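You operate a simulated robot arm through the tools that you are given. There is no shell and no other tool.

You run a simulated robot arm. Do the job below in one go: nothing can be reset, and whatever is moved stays where it is left.

JOB
Put things in order on the top of the steel bench. At the end: the gold fitting with a red band stands where the teal pad stood; the teal pad stands on top of the blue cover; the silver steel tee is on the brown carton; the clear jar with the orange foot stands where the gold fitting with a red band stood; the gold brass elbow stands on top of the brown block; whatever was shut is shut again. Leave all else as you found it, and nothing knocked over.

Only the result counts: the job must be done as asked and must still hold three seconds after the hand-in. Knocking over, shifting, dropping, spilling or breaking anything else fails it. A push-on lid holds only when it is set on centred and level and pressed home; a screw cap is set on level and turned clockwise until tight.

ROBOT AND FRAMES
A 7-joint arm with a two-finger parallel gripper, fixed in place. Base frame: the origin is at the foot of the arm, x ahead of it, y to its left, z up; the work surface is at about z = 80. Lengths are in cm, angles in rad, forces in N, time in s.
With the tool pointing down near the work surface it reaches from about 10 to 66 cm from the base axis. Its first joint turns from -1.152 to 1.152 rad. Payload 1.57 kg.
The TCP is the grasp point between the finger pads, 3 cm short of the fingertips. In the tool frame z runs along the fingers and y along their closing line. The gripper opens to 8 cm. The fingers are 1.7 cm wide and 1.2 cm thick; the gripper's body (4 by 8.2 cm) begins 8 cm behind the TCP.
Orientation is that of the tool frame in the base frame, as a unit quaternion [w, x, y, z]. With the fingers straight down and closing along the base's y, the tool's x points along the base's -x, its y along +y and its z along -z.

CONTROLS
- The arm moves only by the tool play_rows. Its argument "targets" is text: rows parted by semicolons, each of 7 numbers parted by spaces: the shift along the tool's x, y, z in cm, then the turn, a rotation vector about the tool's x, y, z in rad, then the opening, from 0 (shut) to 1 (fully open). In form: tx ty tz rx ry rz claw; .... A call has 1 to 20 rows; each row is the pose to reach, as a shift and turn from the pose commanded when the call began, along the tool's axes at that moment. Each row takes 0.2 s and may step no farther than 5 cm and 0.15 rad from the row before; otherwise, or with a gripper value out of range, the whole call is refused. A pose out of reach is approached as far as the arm can. The call stops where the force on the tool passes 40 N (or 10 N more than at its start, if that is more) or the arm is blocked; 0.2 s more then pass. The fingers move at their own pace (about 7.2 cm/s each) and stop on an object; they squeeze with about 28 N. The grip force told is the motor's: it shows also when the fingers shut on nothing. Time passes only in rows, and 0.2 s behind the last, so rows that repeat a pose let the fingers close. It gives the time, the measured TCP pose, the force on the tool (base axes), the opening and the grip force at its end, in the units of the frame above (readings bear some noise), with the torque about the TCP (base axes, N m) and any sound that the robot's microphone picked up.
- Cameras (640 x 400 px; columns grow to the right, rows downward): "scene" is fixed at [5.23, 41.34, 141.78]; the picture's right is [-0.78, -0.62, 0.00], its down [-0.35, 0.44, -0.83] and it looks along [0.52, -0.64, -0.56] (base axes); focal length 348 px, centre (320, 200). "wrist" rides on the gripper at [7.2, -0.7, -12.2] in the tool frame; the picture's right is [0.09, 1.00, 0.00], its down [-0.84, 0.08, -0.54] and it looks along [-0.54, 0.05, 0.84] (tool axes); focal length 238 px, centre (320, 200). There is no depth. A picture from a camera that has moved, and an enlarged one, comes with that camera's place and axes in the base frame and with its lens. The place of the scene camera against the robot may be out by one fixed shift of up to 2.5 cm in any direction.
- camera(camera): a new picture of that camera. It takes no simulated time.
- close_up(camera, box): a new picture of the part [left, top, right, bottom] of that camera's present view, enlarged. It takes no simulated time.
- job_done(): hands the job in; it is judged then, once.

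Nothing tells you positions but the pictures and the camera data. Unless the task says otherwise, let go and move clear before handing in.

The tools are called after "Call:" by a JSON object that holds its "op" and its "data". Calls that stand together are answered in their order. play_rows: Moves the arm, as the interface text tells. Its arguments: {"type":"object","properties":{"targets":{"type":"string"}},"required":["targets"]} The other tools are called the same way: camera (camera) takes a picture; close_up (camera, box) takes an enlarged picture of a part of a camera's view; job_done () hands the job in.

At the start:

```text
time_s: 0.0
tool_pos: [46.69, -1.07, 113.37]
tcp_rot: [0.001, -0.001, 1.0, 0.0]
force: [-0.1, -0.5, 0.1]
wrist_torque: [-0.01, -0.02, -0.01]
finger_gap: 8.03
grasp_force: 0.1
```

scene: 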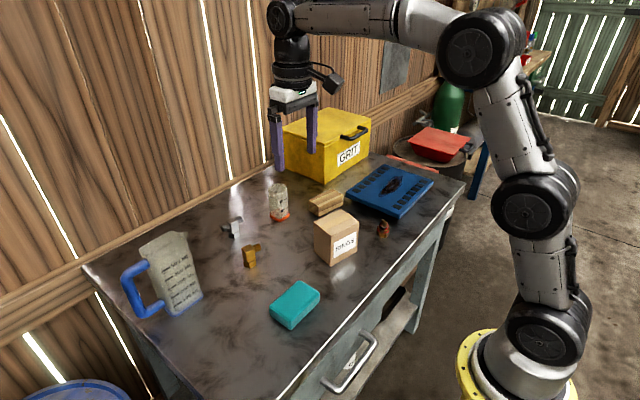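
wrist: 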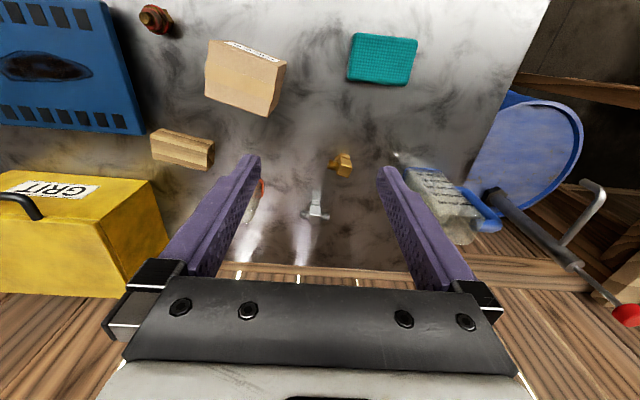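

I see a bench with a yellow GRIT box, a blue cover, a brown carton, a brown wooden block, a teal pad, a tee, an elbow, a jar, a jug and a small gold/red fitting. I'll take enlarged views first to identify and locate them.

Call:
{"op": "close_up", "data": {"camera": "scene", "box": [200, 160, 360, 260]}}

Call:
{"op": "close_up", "data": {"camera": "scene", "box": [300, 150, 460, 250]}}

Call:
{"op": "close_up", "data": {"camera": "scene", "box": [200, 230, 360, 330]}}

Call:
{"op": "close_up", "data": {"camera": "wrist", "box": [0, 0, 320, 200]}}

Call:
{"op": "close_up", "data": {"camera": "wrist", "box": [220, 20, 440, 240]}}

```text
4.00 times, centred on (280, 210) of scene
camera zoom: at [5.23, 41.34, 141.78], right [-0.78, -0.62, 0.0], down [-0.35, 0.44, -0.83], along [0.52, -0.64, -0.56], focal length 1393 px, centre (480, 160)
```

zoom: 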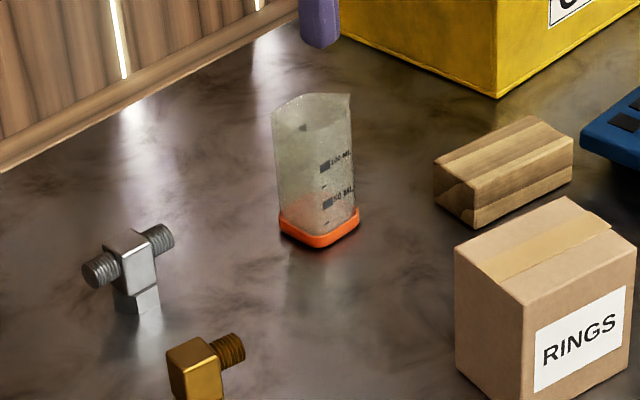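

```text
4.00 times, centred on (380, 200) of scene
camera zoom: at [5.23, 41.34, 141.78], right [-0.78, -0.62, 0.0], down [-0.35, 0.44, -0.83], along [0.52, -0.64, -0.56], focal length 1393 px, centre (80, 200)
```

zoom: 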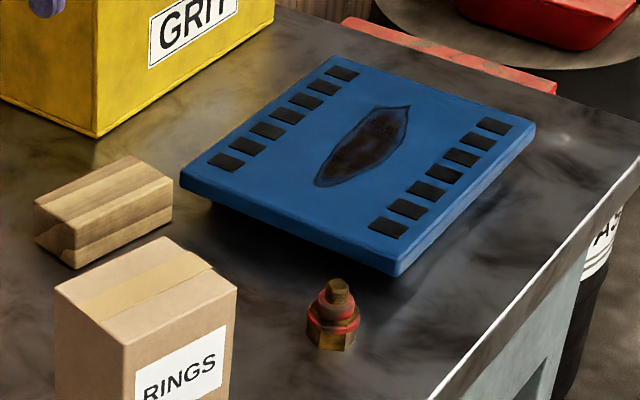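

```text
4.00 times, centred on (280, 280) of scene
camera zoom: at [5.23, 41.34, 141.78], right [-0.78, -0.62, 0.0], down [-0.35, 0.44, -0.83], along [0.52, -0.64, -0.56], focal length 1393 px, centre (480, -120)
```

zoom: 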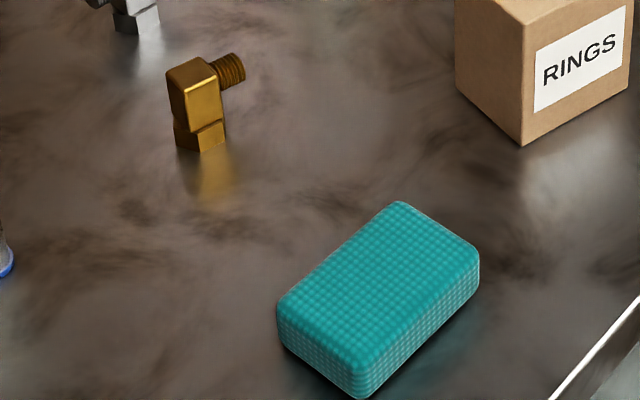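

```text
2.00 times, centred on (160, 100) of wrist
camera zoom: at [39.45, -1.61, 125.62], right [-0.09, 1.0, 0.0], down [0.84, 0.08, 0.54], along [0.54, 0.05, -0.84], focal length 477 px, centre (640, 400)
```

zoom: 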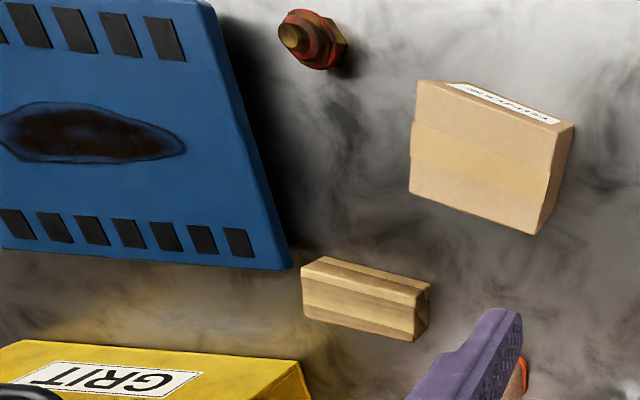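

```text
1.82 times, centred on (330, 130) of wrist
camera zoom: at [39.45, -1.61, 125.62], right [-0.09, 1.0, 0.0], down [0.84, 0.08, 0.54], along [0.54, 0.05, -0.84], focal length 433 px, centre (302, 327)
```

zoom: 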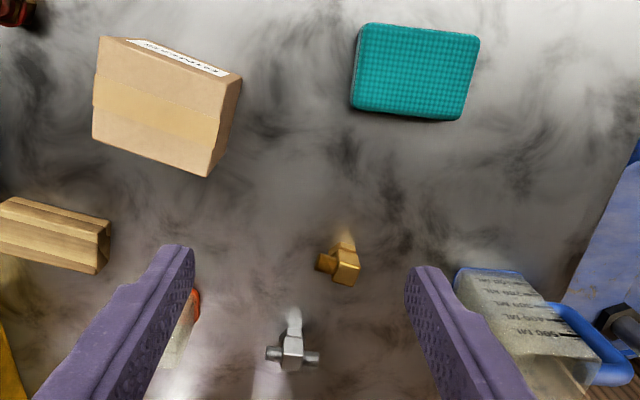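

The teal pad is at about (40, 8), the red-banded fitting at (39, -26), the elbow at (58.5, 4), the tee at (69.5, -0.4) and the jar at (66.5, -15). I'll move over the teal pad for a more accurate view.

Call:
{"op": "play_rows", "data": {"targets": "1.3 1.8 2.2 0 0 0 1; 2.6 3.6 4.4 0 0 0 1; 3.9 5.4 6.6 0 0 0 1; 5.2 7.2 8.8 0 0 0 1; 6.6 9 11 0 0 0 1"}}

Call:
{"op": "camera", "data": {"camera": "wrist"}}

Call:
{"op": "camera", "data": {"camera": "scene"}}

```text
time_s: 1.2
tool_pos: [40.15, 8.02, 102.3]
tcp_rot: [0.0, 0.001, 1.0, 0.0]
force: [-0.4, -0.3, 0.2]
wrist_torque: [0.01, -0.01, 0.0]
finger_gap: 7.99
grasp_force: 0.1
```

```text
taken
camera wrist: at [32.92, 7.37, 114.57], right [-0.09, 1.0, 0.0], down [0.84, 0.08, 0.54], along [0.54, 0.05, -0.84], focal length 238 px, centre (320, 200)
```

wrist: 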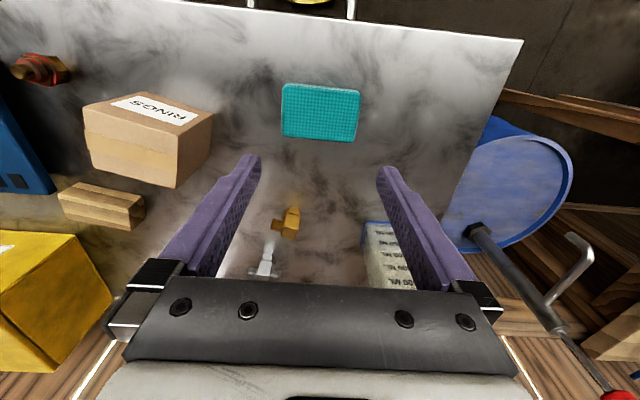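

```text
taken
```

scene: 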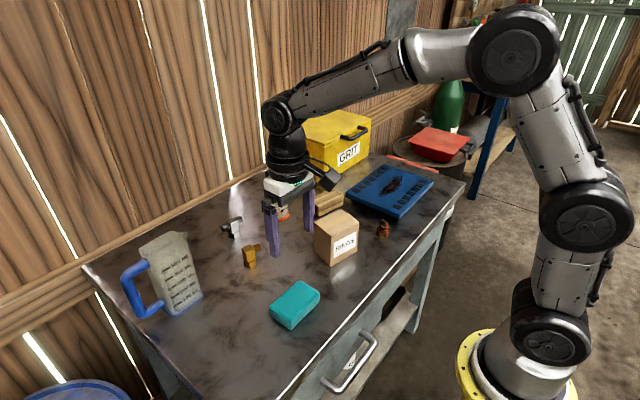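

The pad centre comes out near (40, 8), directly under the gripper. I'll zoom in to get its yaw and thickness.

Call:
{"op": "close_up", "data": {"camera": "wrist", "box": [260, 60, 380, 160]}}

Call:
{"op": "close_up", "data": {"camera": "scene", "box": [255, 265, 335, 335]}}

Call:
{"op": "close_up", "data": {"camera": "wrist", "box": [0, 30, 240, 250]}}

```text
4.00 times, centred on (320, 110) of wrist
camera zoom: at [32.92, 7.37, 114.57], right [-0.09, 1.0, 0.0], down [0.84, 0.08, 0.54], along [0.54, 0.05, -0.84], focal length 953 px, centre (320, 560)
```

zoom: 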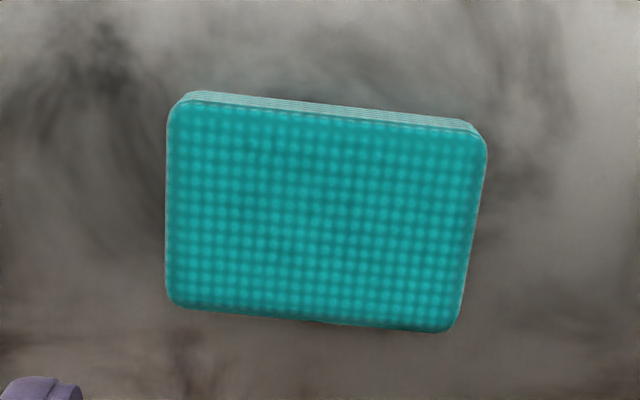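

```text
5.71 times, centred on (295, 300) of scene
camera zoom: at [5.24, 41.34, 141.78], right [-0.78, -0.62, 0.0], down [-0.35, 0.44, -0.83], along [0.52, -0.64, -0.56], focal length 1990 px, centre (463, -371)
```

zoom: 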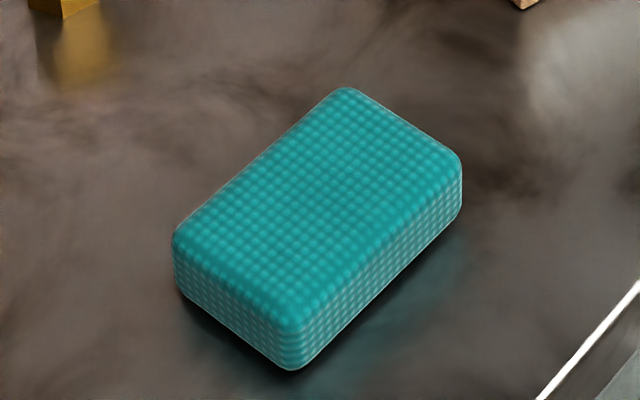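

```text
1.82 times, centred on (120, 140) of wrist
camera zoom: at [32.92, 7.37, 114.57], right [-0.09, 1.0, 0.0], down [0.84, 0.08, 0.54], along [0.54, 0.05, -0.84], focal length 433 px, centre (684, 309)
```

zoom: 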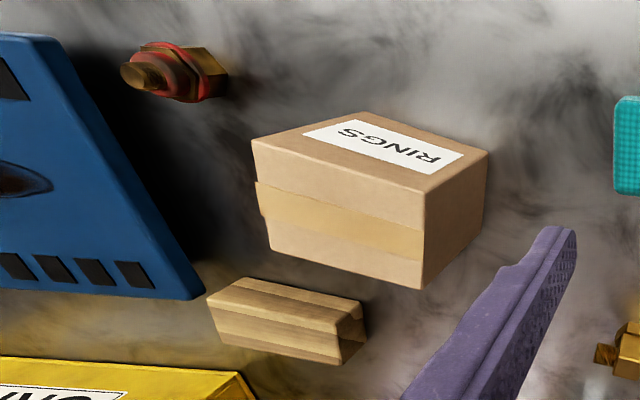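

The pad is aligned with the base axes, about 6.2 × 9.9 cm, centred at (40.4, 8.1). Before grasping it, I'll survey the blue cover and fitting side from above.

Call:
{"op": "play_rows", "data": {"targets": "0 -4.5 -0.6 0 0 0 1; 0 -9 -1.2 0 0 0 1; 0 -13.5 -1.8 0 0 0 1; 0 -18 -2.4 0 0 0 1; 0 -22.5 -3 0 0 0 1; 0 -27 -3.6 0 0 0 1; 0 -31.5 -4.2 0 0 0 1; 0 -36 -4.8 0 0 0 1"}}

Call:
{"op": "camera", "data": {"camera": "wrist"}}

```text
time_s: 3.0
tool_pos: [40.21, -27.99, 107.36]
tcp_rot: [0.0, -0.001, 1.0, -0.001]
force: [0.8, -0.2, 0.6]
wrist_torque: [0.02, 0.01, -0.02]
finger_gap: 7.98
grasp_force: 0.0
```

```text
taken
camera wrist: at [32.85, -28.58, 119.59], right [-0.09, 1.0, 0.0], down [0.84, 0.08, 0.54], along [0.54, 0.05, -0.84], focal length 238 px, centre (320, 200)
```

wrist: 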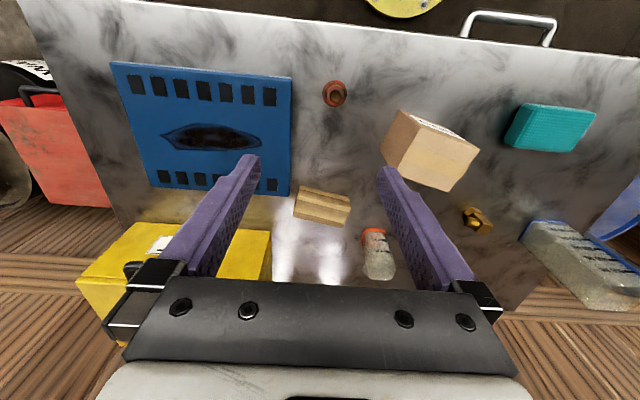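

Call:
{"op": "close_up", "data": {"camera": "wrist", "box": [80, 40, 360, 220]}}

Call:
{"op": "close_up", "data": {"camera": "wrist", "box": [280, 60, 500, 240]}}

Call:
{"op": "close_up", "data": {"camera": "wrist", "box": [290, 170, 410, 290]}}

```text
2.22 times, centred on (220, 130) of wrist
camera zoom: at [32.85, -28.58, 119.59], right [-0.09, 1.0, 0.0], down [0.84, 0.08, 0.54], along [0.54, 0.05, -0.84], focal length 530 px, centre (542, 356)
```

zoom: 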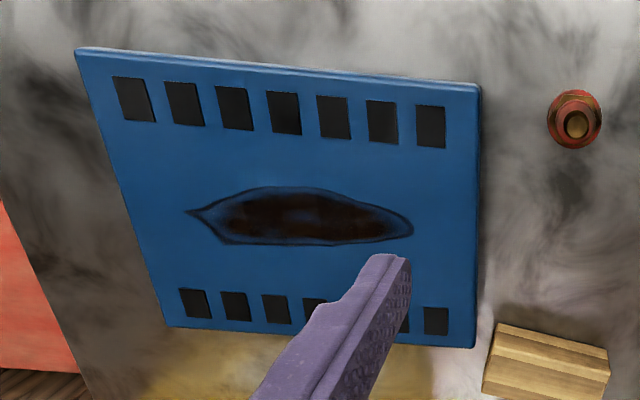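

```text
2.22 times, centred on (390, 150) of wrist
camera zoom: at [32.85, -28.58, 119.59], right [-0.09, 1.0, 0.0], down [0.84, 0.08, 0.54], along [0.54, 0.05, -0.84], focal length 530 px, centre (164, 311)
```

zoom: 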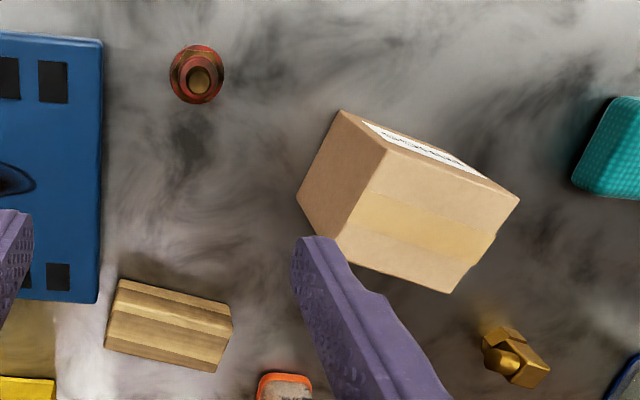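

```text
3.33 times, centred on (350, 230) of wrist
camera zoom: at [32.85, -28.58, 119.59], right [-0.09, 1.0, 0.0], down [0.84, 0.08, 0.54], along [0.54, 0.05, -0.84], focal length 794 px, centre (220, 100)
```

zoom: 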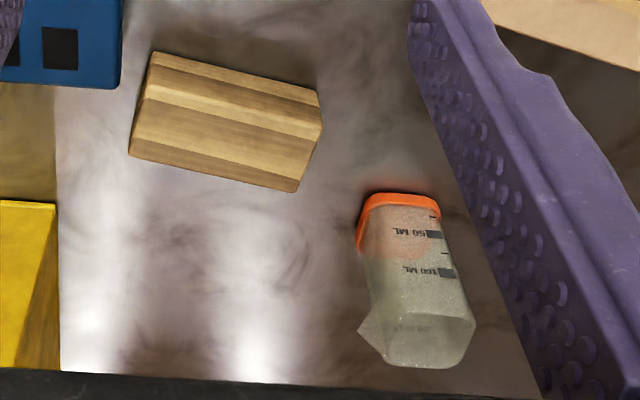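

The blue cover spans about x 37–56, y -56 to -32, and the red-banded fitting stands at about (38.4, -25.9). Next I'll go back over the pad and turn the wrist 90° so the fingers close along base x.

Call:
{"op": "play_rows", "data": {"targets": "0 3.28 0.5 0 0 0.1428 1; 0 6.56 1 0 0 0.2856 1; 0 9.84 1.5 0 0 0.4284 1; 0 13.12 2 0 0 0.5712 1; 0 16.4 2.5 0 0 0.714 1; 0 19.68 3 0 0 0.8568 1; 0 22.96 3.5 0 0 0.9996 1; 0 26.24 4 0 0 1.1424 1; 0 29.52 6 0 0 1.2852 1; 0 32.8 8 0 0 1.428 1; -0.2 36.1 10 0 0 1.5708 1; -0.2 36.1 10 0 0 1.5708 1"}}

Call:
{"op": "camera", "data": {"camera": "wrist"}}

```text
time_s: 5.6
tool_pos: [40.16, 8.06, 97.03]
tcp_rot: [0.0, 0.707, 0.707, 0.0]
force: [0.7, 0.2, -0.9]
wrist_torque: [0.0, -0.02, 0.02]
finger_gap: 8.0
grasp_force: 0.1
```

```text
taken
camera wrist: at [39.48, 15.34, 109.39], right [1.0, 0.09, 0.0], down [0.08, -0.84, 0.54], along [0.05, -0.54, -0.84], focal length 238 px, centre (320, 200)
```

wrist: 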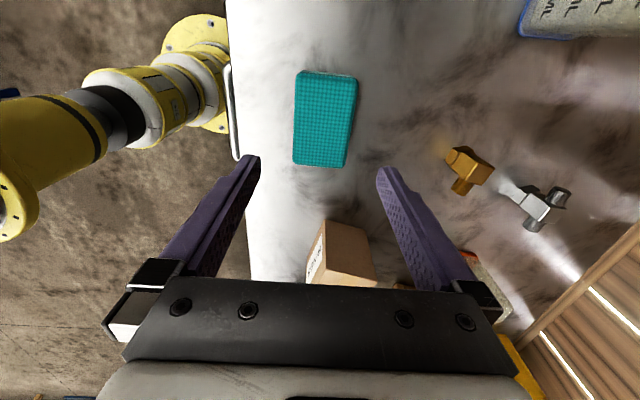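

The rotation was reached cleanly. I'll zoom on the pad from this second viewpoint to pin down its centre and top height.

Call:
{"op": "close_up", "data": {"camera": "wrist", "box": [265, 55, 395, 185]}}

Call:
{"op": "close_up", "data": {"camera": "wrist", "box": [420, 120, 600, 250]}}

```text
3.08 times, centred on (330, 120) of wrist
camera zoom: at [39.48, 15.34, 109.39], right [1.0, 0.09, 0.0], down [0.08, -0.84, 0.54], along [0.05, -0.54, -0.84], focal length 733 px, centre (289, 446)
```

zoom: 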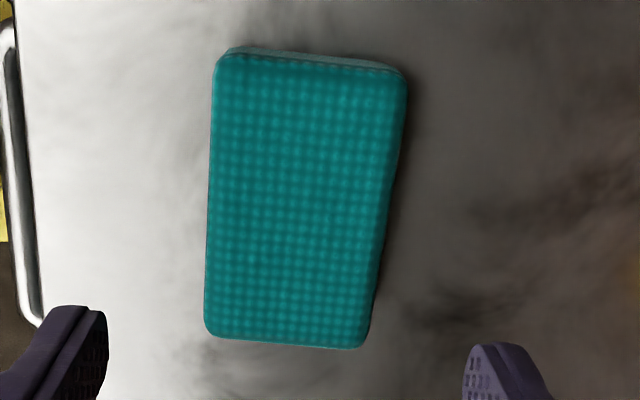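

```text
3.08 times, centred on (510, 185) of wrist
camera zoom: at [39.48, 15.34, 109.39], right [1.0, 0.09, 0.0], down [0.08, -0.84, 0.54], along [0.05, -0.54, -0.84], focal length 733 px, centre (-265, 246)
```

zoom: 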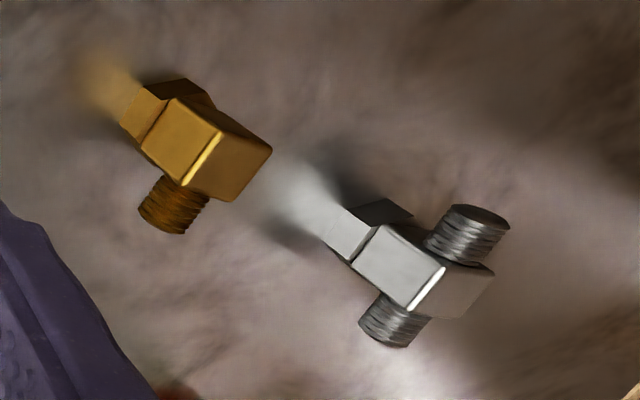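

Both views agree on the pad centre at about (40.4, 8.05) with its top near z = 82.7. I'll descend with the fingers straddling its short side and grip it.

Call:
{"op": "play_rows", "data": {"targets": "0 0.2 4 0 0 0 1; 0 0.2 8 0 0 0 1; 0 0.2 11 0 0 0 1; 0 0.2 12.5 0 0 0 1; 0 0.2 13.5 0 0 0 1; 0 0.2 13.5 0 0 0 1"}}

Call:
{"op": "camera", "data": {"camera": "wrist"}}

Call:
{"op": "close_up", "data": {"camera": "scene", "box": [220, 200, 380, 350]}}

```text
time_s: 7.0
tool_pos: [40.47, 8.07, 83.5]
tcp_rot: [0.0, 0.707, 0.707, 0.0]
force: [-1.0, -0.4, -0.3]
wrist_torque: [0.04, 0.05, 0.01]
finger_gap: 8.01
grasp_force: 0.0
```

```text
taken
camera wrist: at [39.79, 15.37, 95.87], right [1.0, 0.09, 0.0], down [0.08, -0.84, 0.54], along [0.05, -0.54, -0.84], focal length 238 px, centre (320, 200)
```

wrist: 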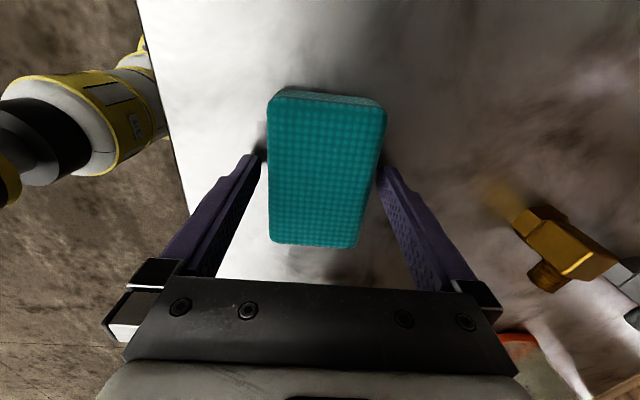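

```text
2.67 times, centred on (300, 275) of scene
camera zoom: at [5.23, 41.34, 141.78], right [-0.78, -0.62, 0.0], down [-0.35, 0.44, -0.83], along [0.52, -0.64, -0.56], focal length 929 px, centre (373, 0)
```

zoom: 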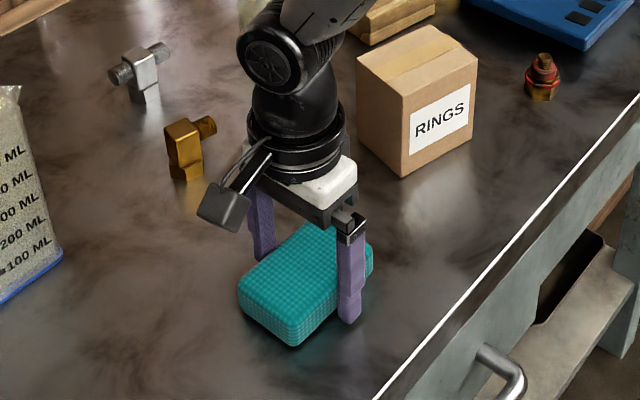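

The fingers straddle the pad cleanly. I'll close on it and lift straight up.

Call:
{"op": "play_rows", "data": {"targets": "0 0 0 0 0 0 0; 0 0 0 0 0 0 0; 0 0 0 0 0 0 0; 0 0 -1 0 0 0 0; 0 0 -3 0 0 0 0; 0 0 -7 0 0 0 0; 0 0 -12 0 0 0 0; 0 0 -16 0 0 0 0; 0 0 -16 0 0 0 0"}}

Call:
{"op": "camera", "data": {"camera": "wrist"}}

Call:
{"op": "camera", "data": {"camera": "scene"}}

```text
time_s: 9.0
tool_pos: [40.51, 7.86, 99.62]
tcp_rot: [0.0, 0.707, 0.707, 0.0]
force: [-0.7, 1.0, -0.4]
wrist_torque: [0.02, 0.02, -0.01]
finger_gap: 0.01
grasp_force: 21.3
```

```text
taken
camera wrist: at [39.84, 15.25, 111.92], right [1.0, 0.09, 0.0], down [0.08, -0.84, 0.54], along [0.05, -0.54, -0.84], focal length 238 px, centre (320, 200)
```

wrist: 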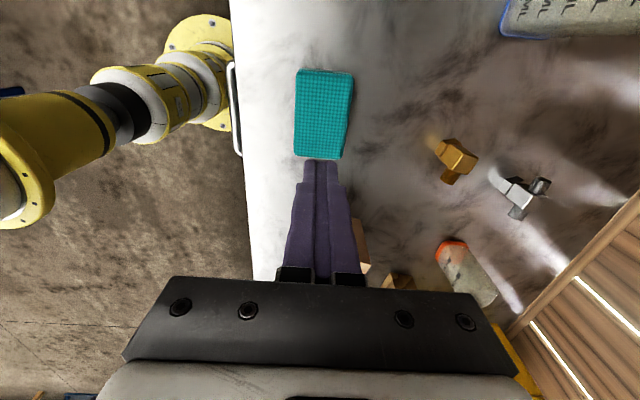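

```text
taken
```

scene: 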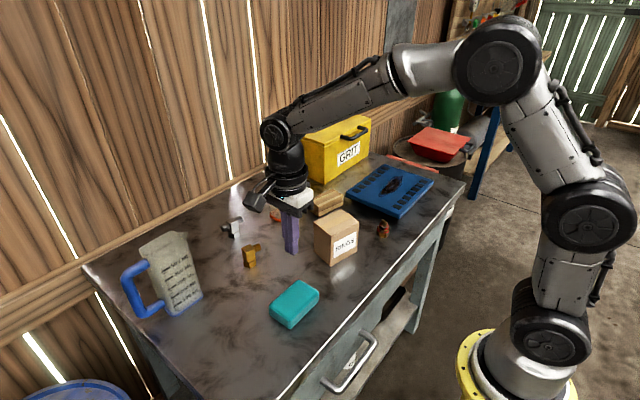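

The fingers shut on nothing, so the pad slipped out and is still on the bench. I'll check whether it shifted and look at the fingers' shape.

Call:
{"op": "close_up", "data": {"camera": "wrist", "box": [265, 55, 395, 185]}}

Call:
{"op": "close_up", "data": {"camera": "scene", "box": [230, 140, 350, 260]}}

Call:
{"op": "close_up", "data": {"camera": "scene", "box": [255, 265, 335, 335]}}

```text
3.08 times, centred on (330, 120) of wrist
camera zoom: at [39.84, 15.25, 111.92], right [1.0, 0.09, 0.0], down [0.08, -0.84, 0.54], along [0.05, -0.54, -0.84], focal length 733 px, centre (289, 446)
```

zoom: 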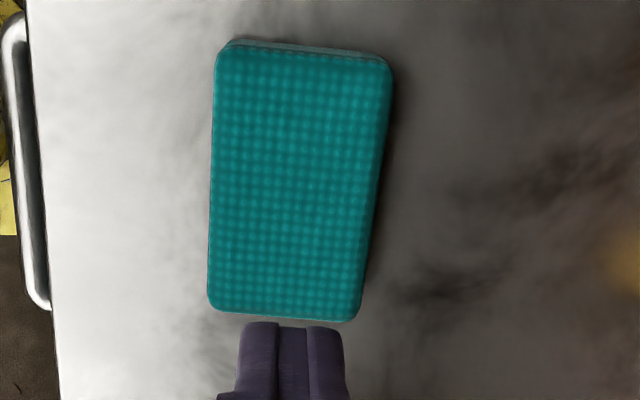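

```text
3.33 times, centred on (290, 200) of scene
camera zoom: at [5.23, 41.34, 141.78], right [-0.78, -0.62, 0.0], down [-0.35, 0.44, -0.83], along [0.52, -0.64, -0.56], focal length 1161 px, centre (420, 200)
```

zoom: 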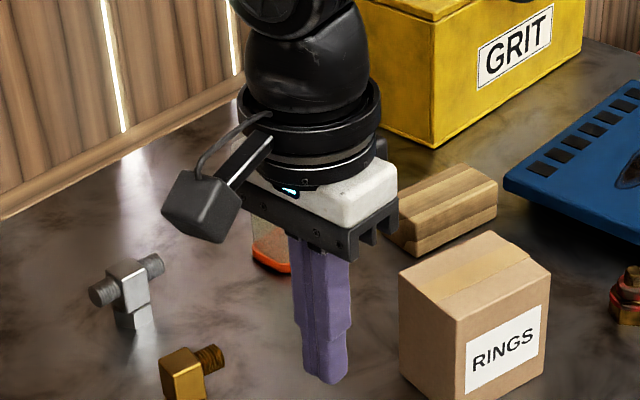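

```text
5.71 times, centred on (295, 300) of scene
camera zoom: at [5.23, 41.34, 141.78], right [-0.78, -0.62, 0.0], down [-0.35, 0.44, -0.83], along [0.52, -0.64, -0.56], focal length 1990 px, centre (463, -371)
```

zoom: 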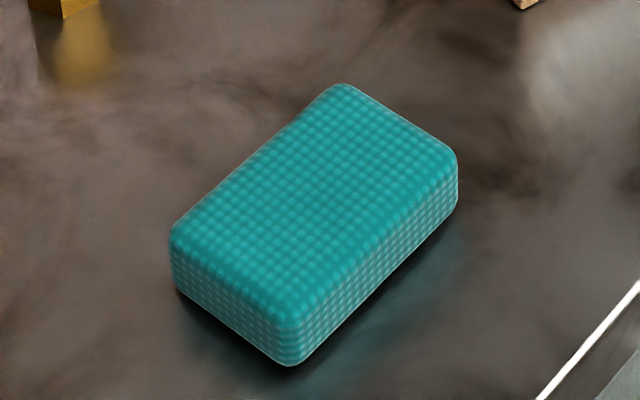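

The pad barely moved (about 0.2 cm) and is still at about (40.6, 8.0). I'll try again slightly lower and check the grip reading before lifting.

Call:
{"op": "play_rows", "data": {"targets": "0 0.1 0 0 0 0 1; 0 0.1 4 0 0 0 1; 0 0.1 8 0 0 0 1; 0 0.1 12 0 0 0 1; 0 0.1 15 0 0 0 1; 0 0.1 16.4 0 0 0 1; 0 0.1 16.4 0 0 0 1; 0 0.1 16.4 0 0 0 0; 0 0.1 16.4 0 0 0 0; 0 0.1 16.4 0 0 0 0; 0 0.1 16.4 0 0 0 0"}}

Call:
{"op": "camera", "data": {"camera": "wrist"}}

```text
time_s: 11.4
tool_pos: [40.53, 8.04, 83.28]
tcp_rot: [0.0, 0.708, 0.707, 0.0]
force: [-0.3, 0.1, -0.1]
wrist_torque: [-0.02, -0.04, -0.03]
finger_gap: 6.37
grasp_force: 27.9
```

```text
taken
camera wrist: at [39.83, 15.34, 95.54], right [1.0, 0.09, 0.0], down [0.08, -0.84, 0.54], along [0.05, -0.54, -0.84], focal length 238 px, centre (320, 200)
```

wrist: 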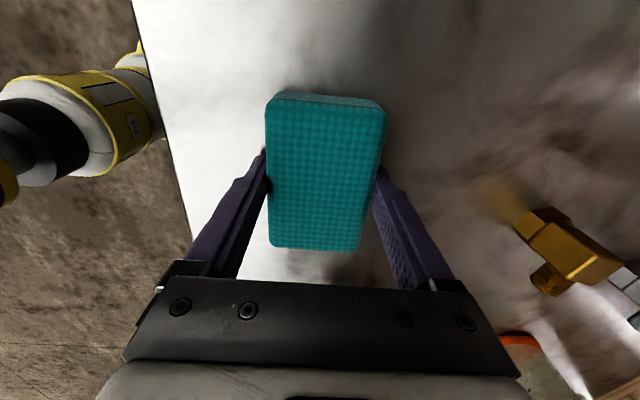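

The grip reads 6.37 cm at 28 N. I'll lift very gently and check that it holds.

Call:
{"op": "play_rows", "data": {"targets": "0 0 -0.2 0 0 0 0; 0 0 -0.4 0 0 0 0; 0 0 -0.7 0 0 0 0; 0 0 -1.0 0 0 0 0; 0 0 -1.0 0 0 0 0"}}

Call:
{"op": "close_up", "data": {"camera": "scene", "box": [220, 200, 380, 350]}}

```text
time_s: 12.6
tool_pos: [40.52, 8.05, 84.18]
tcp_rot: [0.0, 0.707, 0.707, 0.0]
force: [0.1, 0.4, 0.3]
wrist_torque: [-0.05, -0.04, 0.02]
finger_gap: 6.38
grasp_force: 28.1
```

```text
2.67 times, centred on (300, 275) of scene
camera zoom: at [5.23, 41.34, 141.78], right [-0.78, -0.62, 0.0], down [-0.35, 0.44, -0.83], along [0.52, -0.64, -0.56], focal length 929 px, centre (373, 0)
```

zoom: 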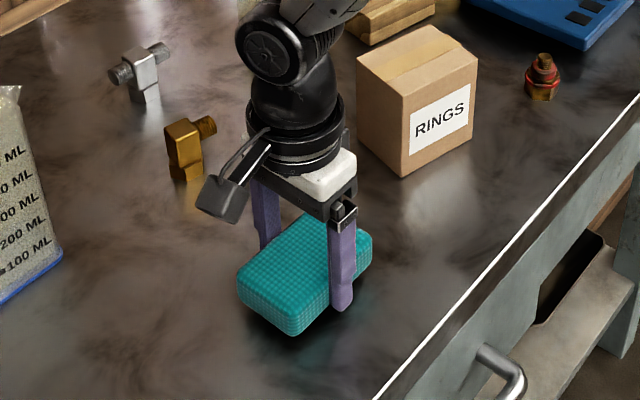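

The pad is lifted about 1 cm and holding. I'll keep raising it gradually.

Call:
{"op": "play_rows", "data": {"targets": "0 0 -0.5 0 0 0 0; 0 0 -1 0 0 0 0; 0 0 -1.6 0 0 0 0; 0 0 -2.2 0 0 0 0; 0 0 -3 0 0 0 0; 0 0 -3.8 0 0 0 0; 0 0 -4.6 0 0 0 0; 0 0 -5.4 0 0 0 0; 0 0 -6 0 0 0 0; 0 0 -6 0 0 0 0"}}

Call:
{"op": "close_up", "data": {"camera": "scene", "box": [220, 200, 380, 350]}}

Call:
{"op": "camera", "data": {"camera": "wrist"}}

```text
time_s: 14.8
tool_pos: [40.61, 8.06, 90.27]
tcp_rot: [0.0, 0.707, 0.707, 0.0]
force: [-0.5, 0.0, -0.3]
wrist_torque: [0.04, 0.01, 0.0]
finger_gap: 6.37
grasp_force: 27.9
```

```text
2.67 times, centred on (300, 275) of scene
camera zoom: at [5.23, 41.34, 141.78], right [-0.78, -0.62, 0.0], down [-0.35, 0.44, -0.83], along [0.52, -0.64, -0.56], focal length 929 px, centre (373, 0)
```

zoom: 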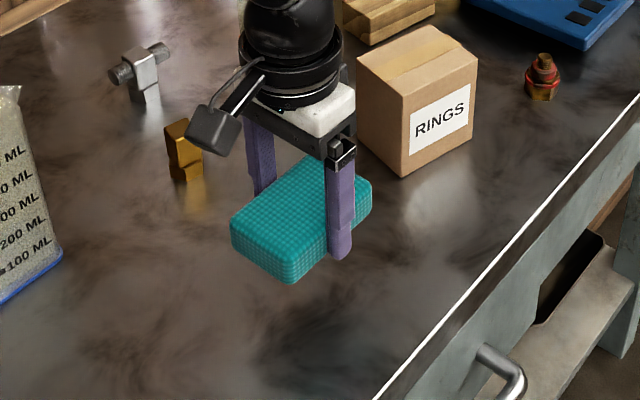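

```text
taken
camera wrist: at [39.91, 15.32, 102.56], right [1.0, 0.09, 0.0], down [0.08, -0.84, 0.54], along [0.05, -0.54, -0.84], focal length 238 px, centre (320, 200)
```

wrist: 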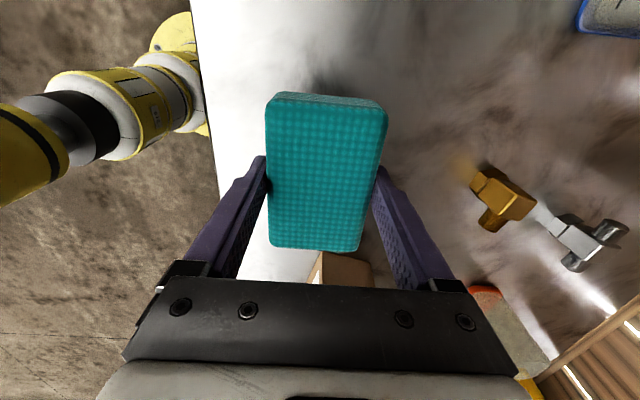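

The pad is held steadily. I'll raise it further and begin carrying it toward the cover at moderate speed, passing above the carton.

Call:
{"op": "play_rows", "data": {"targets": "0 0 -0.7 0 0 0 0; 0 0 -1.8 0 0 0 0; 0 0 -3.2 0 0 0 0; 0 0 -4.8 0 0 0 0; 0 0 -6.4 0 0 0 0; 0 0 -8 0 0 0 0; 0 0 -9.2 0 0 0 0; -0.3 0 -10 0 0 0 0; -1.2 0.1 -10.3 0 0 0 0; -2.6 0.2 -10.3 0 0 0 0; -4.4 0.4 -10.3 0 0 0 0; -6.4 0.6 -10.3 0 0 0 0; -8.6 0.8 -10.3 0 0 0 0; -10.8 1 -10.3 0 0 0 0; -13 1.2 -10.3 0 0 0 0; -15.2 1.5 -10.3 0 0 0 0; -17.4 1.7 -10.3 0 0 0 0; -19.2 1.9 -10.3 0 0 0 0; -20.4 2 -10.3 0 0 0 0; -21 2 -10.3 0 0 0 0"}}

Call:
{"op": "camera", "data": {"camera": "scene"}}

Call:
{"op": "camera", "data": {"camera": "wrist"}}

```text
time_s: 19.0
tool_pos: [42.72, -12.92, 100.59]
tcp_rot: [0.0, 0.707, 0.707, 0.0]
force: [1.1, -0.9, -0.3]
wrist_torque: [-0.03, 0.01, 0.02]
finger_gap: 6.37
grasp_force: 27.6
```

```text
taken
```

scene: 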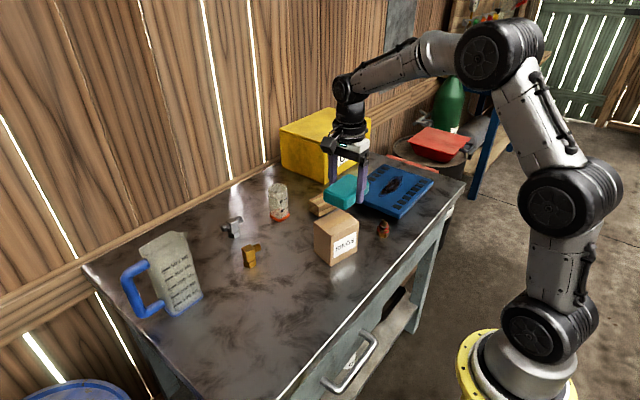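

```text
taken
camera wrist: at [41.97, -5.62, 112.82], right [1.0, 0.09, 0.0], down [0.08, -0.84, 0.54], along [0.05, -0.54, -0.84], focal length 238 px, centre (320, 200)
```

wrist: 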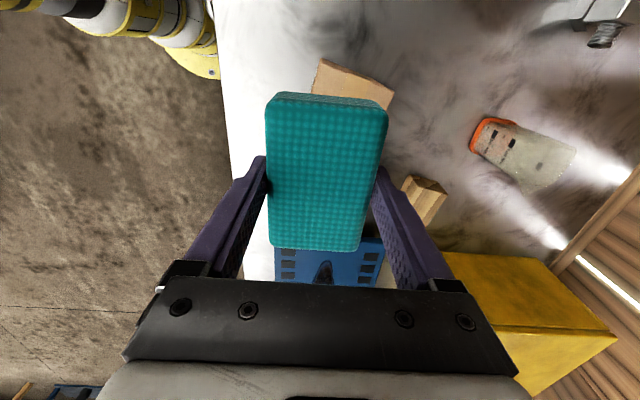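

The carry is stable. I'll continue to above the middle of the blue cover.

Call:
{"op": "play_rows", "data": {"targets": "-0.6 0.1 0 0 0 0 0; -1.8 0.2 0 0 0 0 0; -3.4 0.4 0 0 0 0 0; -5.4 0.6 0 0 0 0 0; -7.6 0.8 0 0 0 0 0; -9.8 1 0 0 0 0 0; -12 1.3 0 0 0 0 0; -14.2 1.5 0 0 0 0 0; -16.4 1.8 0 0 0 0 0; -18.6 2 0 0 0 0 0; -20.8 2.2 0 0 0 0 0; -23 2.4 0 0 0 0 0; -25.2 2.6 0 0 0 0 0; -27.2 2.8 0 0 0 0 0; -28.8 3 0 0 0 0 0; -29.8 3 0 0 0 0 0; -30.3 3 0 0 0 0 0; -30.3 3 0 0 0 0 0"}}

Call:
{"op": "camera", "data": {"camera": "scene"}}

Call:
{"op": "camera", "data": {"camera": "wrist"}}

```text
time_s: 22.8
tool_pos: [45.69, -43.26, 100.59]
tcp_rot: [0.0, 0.707, 0.707, 0.0]
force: [0.1, 0.2, 0.2]
wrist_torque: [0.01, -0.01, -0.03]
finger_gap: 6.36
grasp_force: 27.8
```

```text
taken
```

scene: 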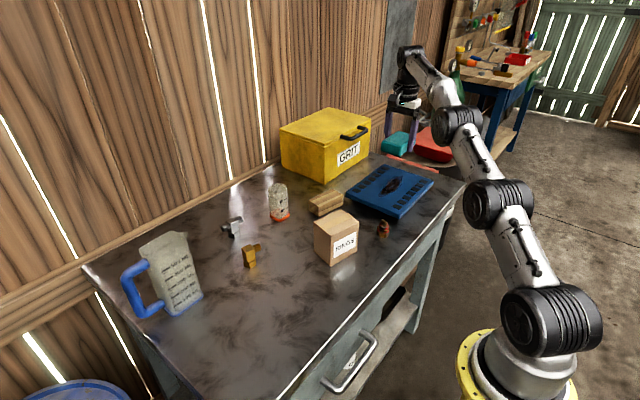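

```text
taken
camera wrist: at [44.85, -35.99, 112.83], right [1.0, 0.09, 0.0], down [0.08, -0.84, 0.54], along [0.05, -0.54, -0.84], focal length 238 px, centre (320, 200)
```

wrist: 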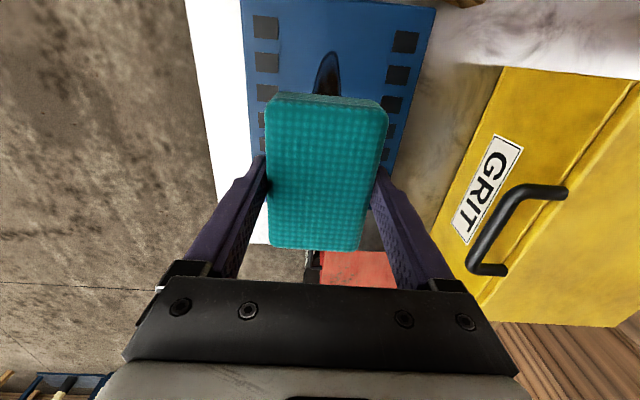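

I'm above the cover's middle, and the pad will lie well inside its edges. I'll lower it in stages, slowing near contact.

Call:
{"op": "play_rows", "data": {"targets": "0 0 0.6 0 0 0 0; 0 0 1.8 0 0 0 0; 0 0 3.4 0 0 0 0; 0 0 5 0 0 0 0; 0 0 6.6 0 0 0 0; 0 0 8.2 0 0 0 0; 0 0 9.6 0 0 0 0; 0 0 10.8 0 0 0 0; 0 0 11.6 0 0 0 0; 0 0 12 0 0 0 0; 0 0 12 0 0 0 0"}}

Call:
{"op": "camera", "data": {"camera": "wrist"}}

Call:
{"op": "close_up", "data": {"camera": "scene", "box": [330, 100, 480, 240]}}

```text
time_s: 25.2
tool_pos: [45.6, -43.25, 88.49]
tcp_rot: [0.0, 0.708, 0.707, 0.0]
force: [0.4, -0.1, -0.4]
wrist_torque: [0.0, 0.01, 0.02]
finger_gap: 6.39
grasp_force: 28.0
```

```text
taken
camera wrist: at [44.86, -35.99, 100.78], right [1.0, 0.09, 0.0], down [0.08, -0.84, 0.54], along [0.05, -0.54, -0.84], focal length 238 px, centre (320, 200)
```

wrist: 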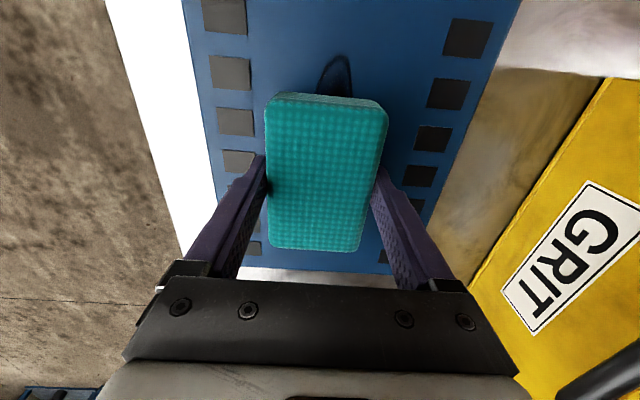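

```text
2.86 times, centred on (405, 170) of scene
camera zoom: at [5.23, 41.34, 141.78], right [-0.78, -0.62, 0.0], down [-0.35, 0.44, -0.83], along [0.52, -0.64, -0.56], focal length 995 px, centre (77, 286)
```

zoom: 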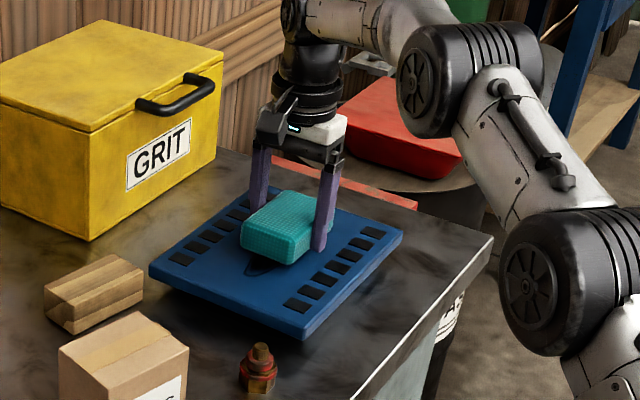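

The pad bottom is about 2 cm above the cover. I'll lower it in small steps and watch the force.

Call:
{"op": "play_rows", "data": {"targets": "0 0 0.3 0 0 0 0; 0 0 0.6 0 0 0 0; 0 0 0.9 0 0 0 0; 0 0 1.2 0 0 0 0; 0 0 1.5 0 0 0 0; 0 0 1.5 0 0 0 0"}}

Call:
{"op": "close_up", "data": {"camera": "scene", "box": [350, 140, 440, 220]}}

```text
time_s: 26.6
tool_pos: [45.57, -43.3, 87.0]
tcp_rot: [0.0, 0.708, 0.707, 0.0]
force: [-0.4, 0.5, 0.2]
wrist_torque: [0.01, 0.04, -0.02]
finger_gap: 6.38
grasp_force: 27.9
```

```text
5.00 times, centred on (395, 180) of scene
camera zoom: at [5.24, 41.34, 141.78], right [-0.78, -0.62, 0.0], down [-0.35, 0.44, -0.83], along [0.52, -0.64, -0.56], focal length 1742 px, centre (-55, 300)
```

zoom: 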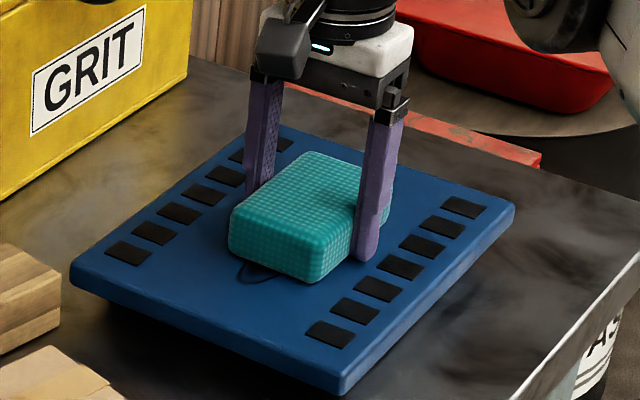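

Still no contact at TCP z = 87.0. I'll continue down in finer steps.

Call:
{"op": "play_rows", "data": {"targets": "0 0 0.15 0 0 0 0; 0 0 0.3 0 0 0 0; 0 0 0.45 0 0 0 0; 0 0 0.45 0 0 0 0"}}

Call:
{"op": "close_up", "data": {"camera": "scene", "box": [370, 160, 420, 204]}}

```text
time_s: 27.6
tool_pos: [45.68, -43.39, 87.13]
tcp_rot: [0.002, 0.707, 0.707, 0.0]
force: [-6.6, 5.1, 24.1]
wrist_torque: [0.51, 0.56, 0.0]
finger_gap: 6.37
grasp_force: 28.7
```

```text
9.09 times, centred on (395, 182) of scene
camera zoom: at [5.19, 41.38, 141.77], right [-0.78, -0.62, 0.0], down [-0.35, 0.44, -0.83], along [0.52, -0.64, -0.56], focal length 3167 px, centre (-362, 364)
```

zoom: 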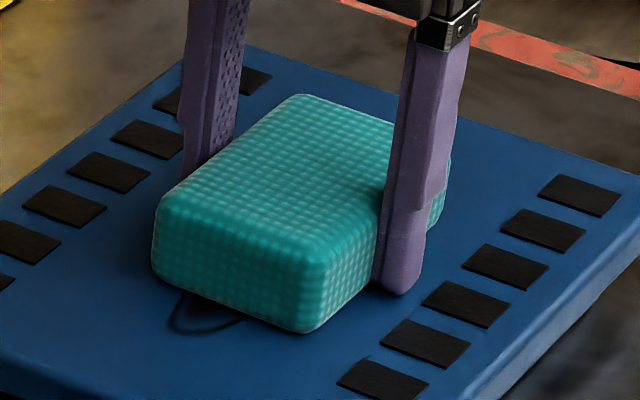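

Contact shows at 24 N, so the pad rests on the cover (top near z = 83.8). I'll ease off the load, open the fingers and rise straight up.

Call:
{"op": "play_rows", "data": {"targets": "0 0 -0.2 0 0 0 0; 0 0 -0.4 0 0 0 0; 0 0 -0.4 0 0 0 0"}}

```text
time_s: 28.4
tool_pos: [45.63, -43.34, 86.93]
tcp_rot: [0.001, 0.708, 0.707, 0.0]
force: [2.5, -3.1, 11.9]
wrist_torque: [-0.25, -0.02, 0.01]
finger_gap: 6.39
grasp_force: 28.1
```

Call:
{"op": "play_rows", "data": {"targets": "0 0 -0.1 0 0 0 0; 0 0 -0.1 0 0 0 0; 0 0 -0.1 0 0 0 0"}}

```text
time_s: 29.2
tool_pos: [45.54, -43.2, 86.95]
tcp_rot: [-0.002, 0.707, 0.707, 0.0]
force: [0.7, -1.9, 4.5]
wrist_torque: [-0.26, -0.15, -0.01]
finger_gap: 6.37
grasp_force: 27.7
```

The residual load is small at 4.5 N, and the pad sits on the cover. I'll release it and rise.

Call:
{"op": "play_rows", "data": {"targets": "0 0 0 0 0 0 0.9; 0 0 0 0 0 0 1; 0 0 0 0 0 0 1; 0 0 -1 0 0 0 1; 0 0 -3 0 0 0 1; 0 0 -6 0 0 0 1; 0 0 -10 0 0 0 1; 0 0 -14 0 0 0 1; 0 0 -14 0 0 0 1"}}

Call:
{"op": "camera", "data": {"camera": "wrist"}}

Call:
{"op": "close_up", "data": {"camera": "scene", "box": [330, 130, 480, 240]}}

```text
time_s: 31.2
tool_pos: [45.42, -43.46, 101.09]
tcp_rot: [-0.001, 0.707, 0.707, -0.001]
force: [0.1, -1.1, -0.6]
wrist_torque: [0.0, -0.01, 0.01]
finger_gap: 8.01
grasp_force: 0.0
```

```text
taken
camera wrist: at [44.72, -36.19, 113.31], right [1.0, 0.09, 0.0], down [0.08, -0.84, 0.54], along [0.05, -0.54, -0.84], focal length 238 px, centre (320, 200)
```

wrist: 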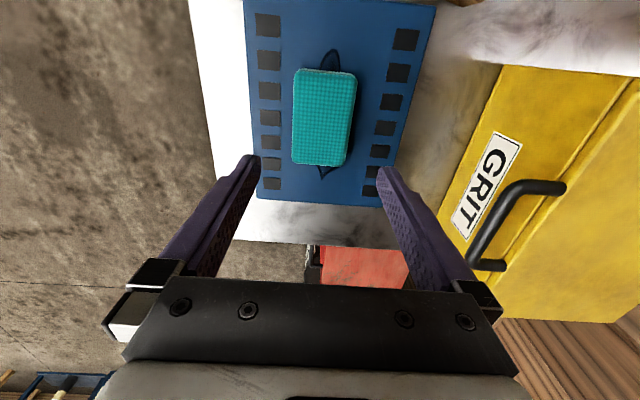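

```text
3.64 times, centred on (405, 185) of scene
camera zoom: at [5.23, 41.34, 141.78], right [-0.78, -0.62, 0.0], down [-0.35, 0.44, -0.83], along [0.52, -0.64, -0.56], focal length 1267 px, centre (11, 254)
```

zoom: 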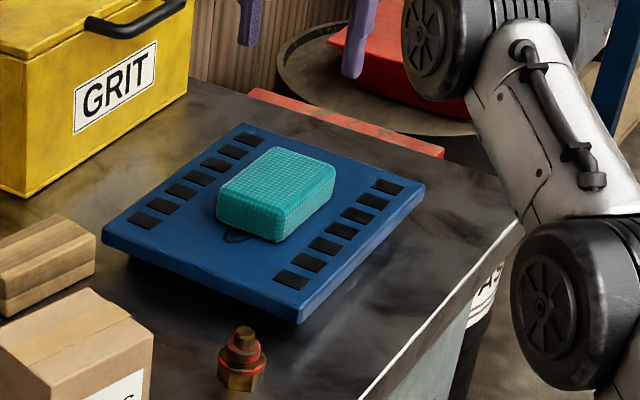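

The pad rests flat on the cover and the cover has not moved. Next is the red-banded fitting, so I'll move above it for a closer look.

Call:
{"op": "play_rows", "data": {"targets": "3.5 -1.4 0 0 0 0 1; 7 -2.8 0 0 0 0 1; 10.5 -4.2 0 0 0 0 1; 14 -5.6 1.5 0 0 0 1; 17.5 -7.1 4 0 0 0 1; 17.5 -7.1 4 0 0 0 1"}}

Call:
{"op": "camera", "data": {"camera": "wrist"}}

Call:
{"op": "close_up", "data": {"camera": "wrist", "box": [270, 60, 370, 160]}}

Call:
{"op": "close_up", "data": {"camera": "scene", "box": [360, 205, 410, 245]}}

```text
time_s: 32.6
tool_pos: [38.29, -25.52, 97.06]
tcp_rot: [0.0, 0.708, 0.707, 0.0]
force: [0.2, -1.0, 0.1]
wrist_torque: [0.01, 0.0, 0.04]
finger_gap: 8.0
grasp_force: 0.0
out of reach, approached as far as the arm can: row 1, 2
```

```text
taken
camera wrist: at [37.64, -18.31, 109.34], right [1.0, 0.09, 0.0], down [0.08, -0.84, 0.54], along [0.05, -0.54, -0.84], focal length 238 px, centre (320, 200)
```

wrist: 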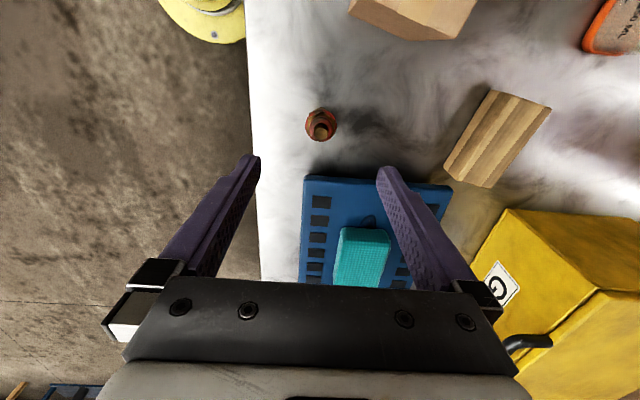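

```text
4.00 times, centred on (320, 110) of wrist
camera zoom: at [37.64, -18.31, 109.34], right [1.0, 0.09, 0.0], down [0.08, -0.84, 0.54], along [0.05, -0.54, -0.84], focal length 953 px, centre (320, 560)
```

zoom: 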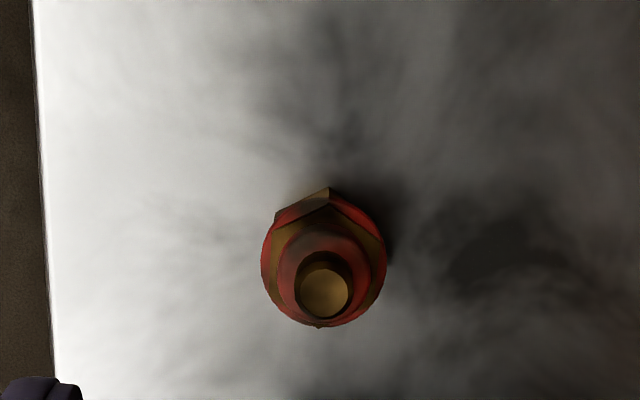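

```text
10.00 times, centred on (385, 225) of scene
camera zoom: at [5.23, 41.34, 141.78], right [-0.78, -0.62, 0.0], down [-0.35, 0.44, -0.83], along [0.52, -0.64, -0.56], focal length 3484 px, centre (-330, -50)
```

zoom: 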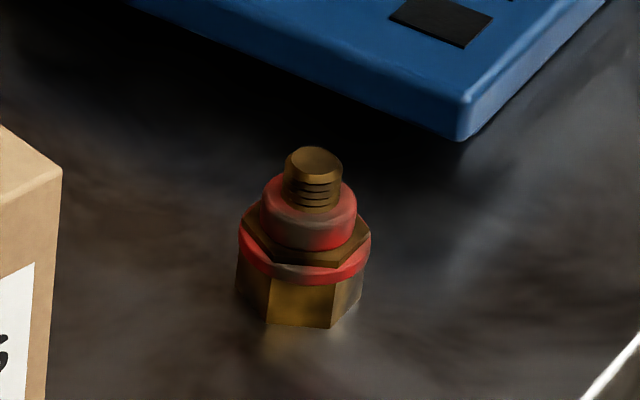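

The fitting is a hex base about 3.5 cm across, centred at (38.4, -25.9). I'll descend around it and grip.

Call:
{"op": "play_rows", "data": {"targets": "-0.13 -0.1 3 0 0 0 1; -0.13 -0.1 7 0 0 0 1; -0.13 -0.1 10.5 0 0 0 1; -0.13 -0.1 12.8 0 0 0 1; -0.13 -0.1 13.8 0 0 0 1; -0.13 -0.1 13.8 0 0 0 1; -0.13 -0.1 13.8 0 0 0 0.5; -0.13 -0.1 13.8 0 0 0 0; -0.13 -0.1 13.8 0 0 0 0; -0.13 -0.1 13.8 0 0 0 0; -0.13 -0.1 13.8 0 0 0 0"}}

Call:
{"op": "camera", "data": {"camera": "wrist"}}

Call:
{"op": "close_up", "data": {"camera": "scene", "box": [340, 180, 430, 250]}}

```text
time_s: 35.0
tool_pos: [38.31, -25.9, 83.48]
tcp_rot: [-0.001, 0.707, 0.707, 0.0]
force: [0.5, 0.3, 0.8]
wrist_torque: [-0.04, -0.04, -0.01]
finger_gap: 2.95
grasp_force: 27.7
```

```text
taken
camera wrist: at [37.66, -18.53, 95.62], right [1.0, 0.09, 0.0], down [0.08, -0.84, 0.54], along [0.05, -0.54, -0.84], focal length 238 px, centre (320, 200)
```

wrist: 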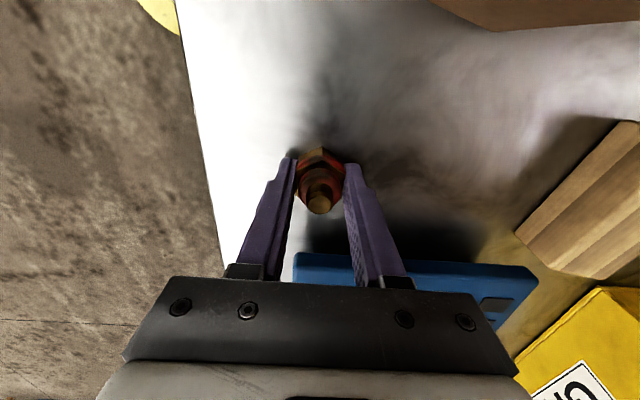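

```text
5.71 times, centred on (385, 215) of scene
camera zoom: at [5.24, 41.34, 141.78], right [-0.78, -0.62, 0.0], down [-0.35, 0.44, -0.83], along [0.52, -0.64, -0.56], focal length 1990 px, centre (-51, 114)
```

zoom: 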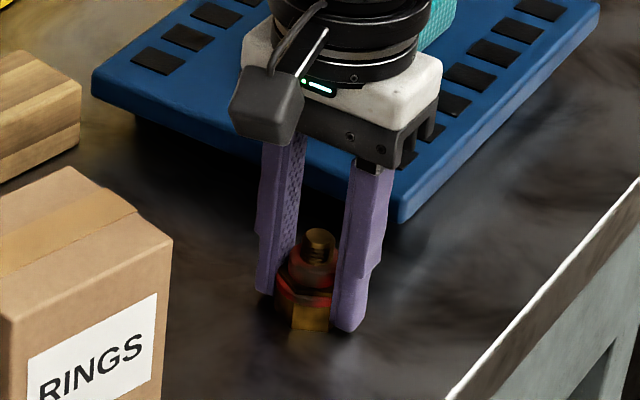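

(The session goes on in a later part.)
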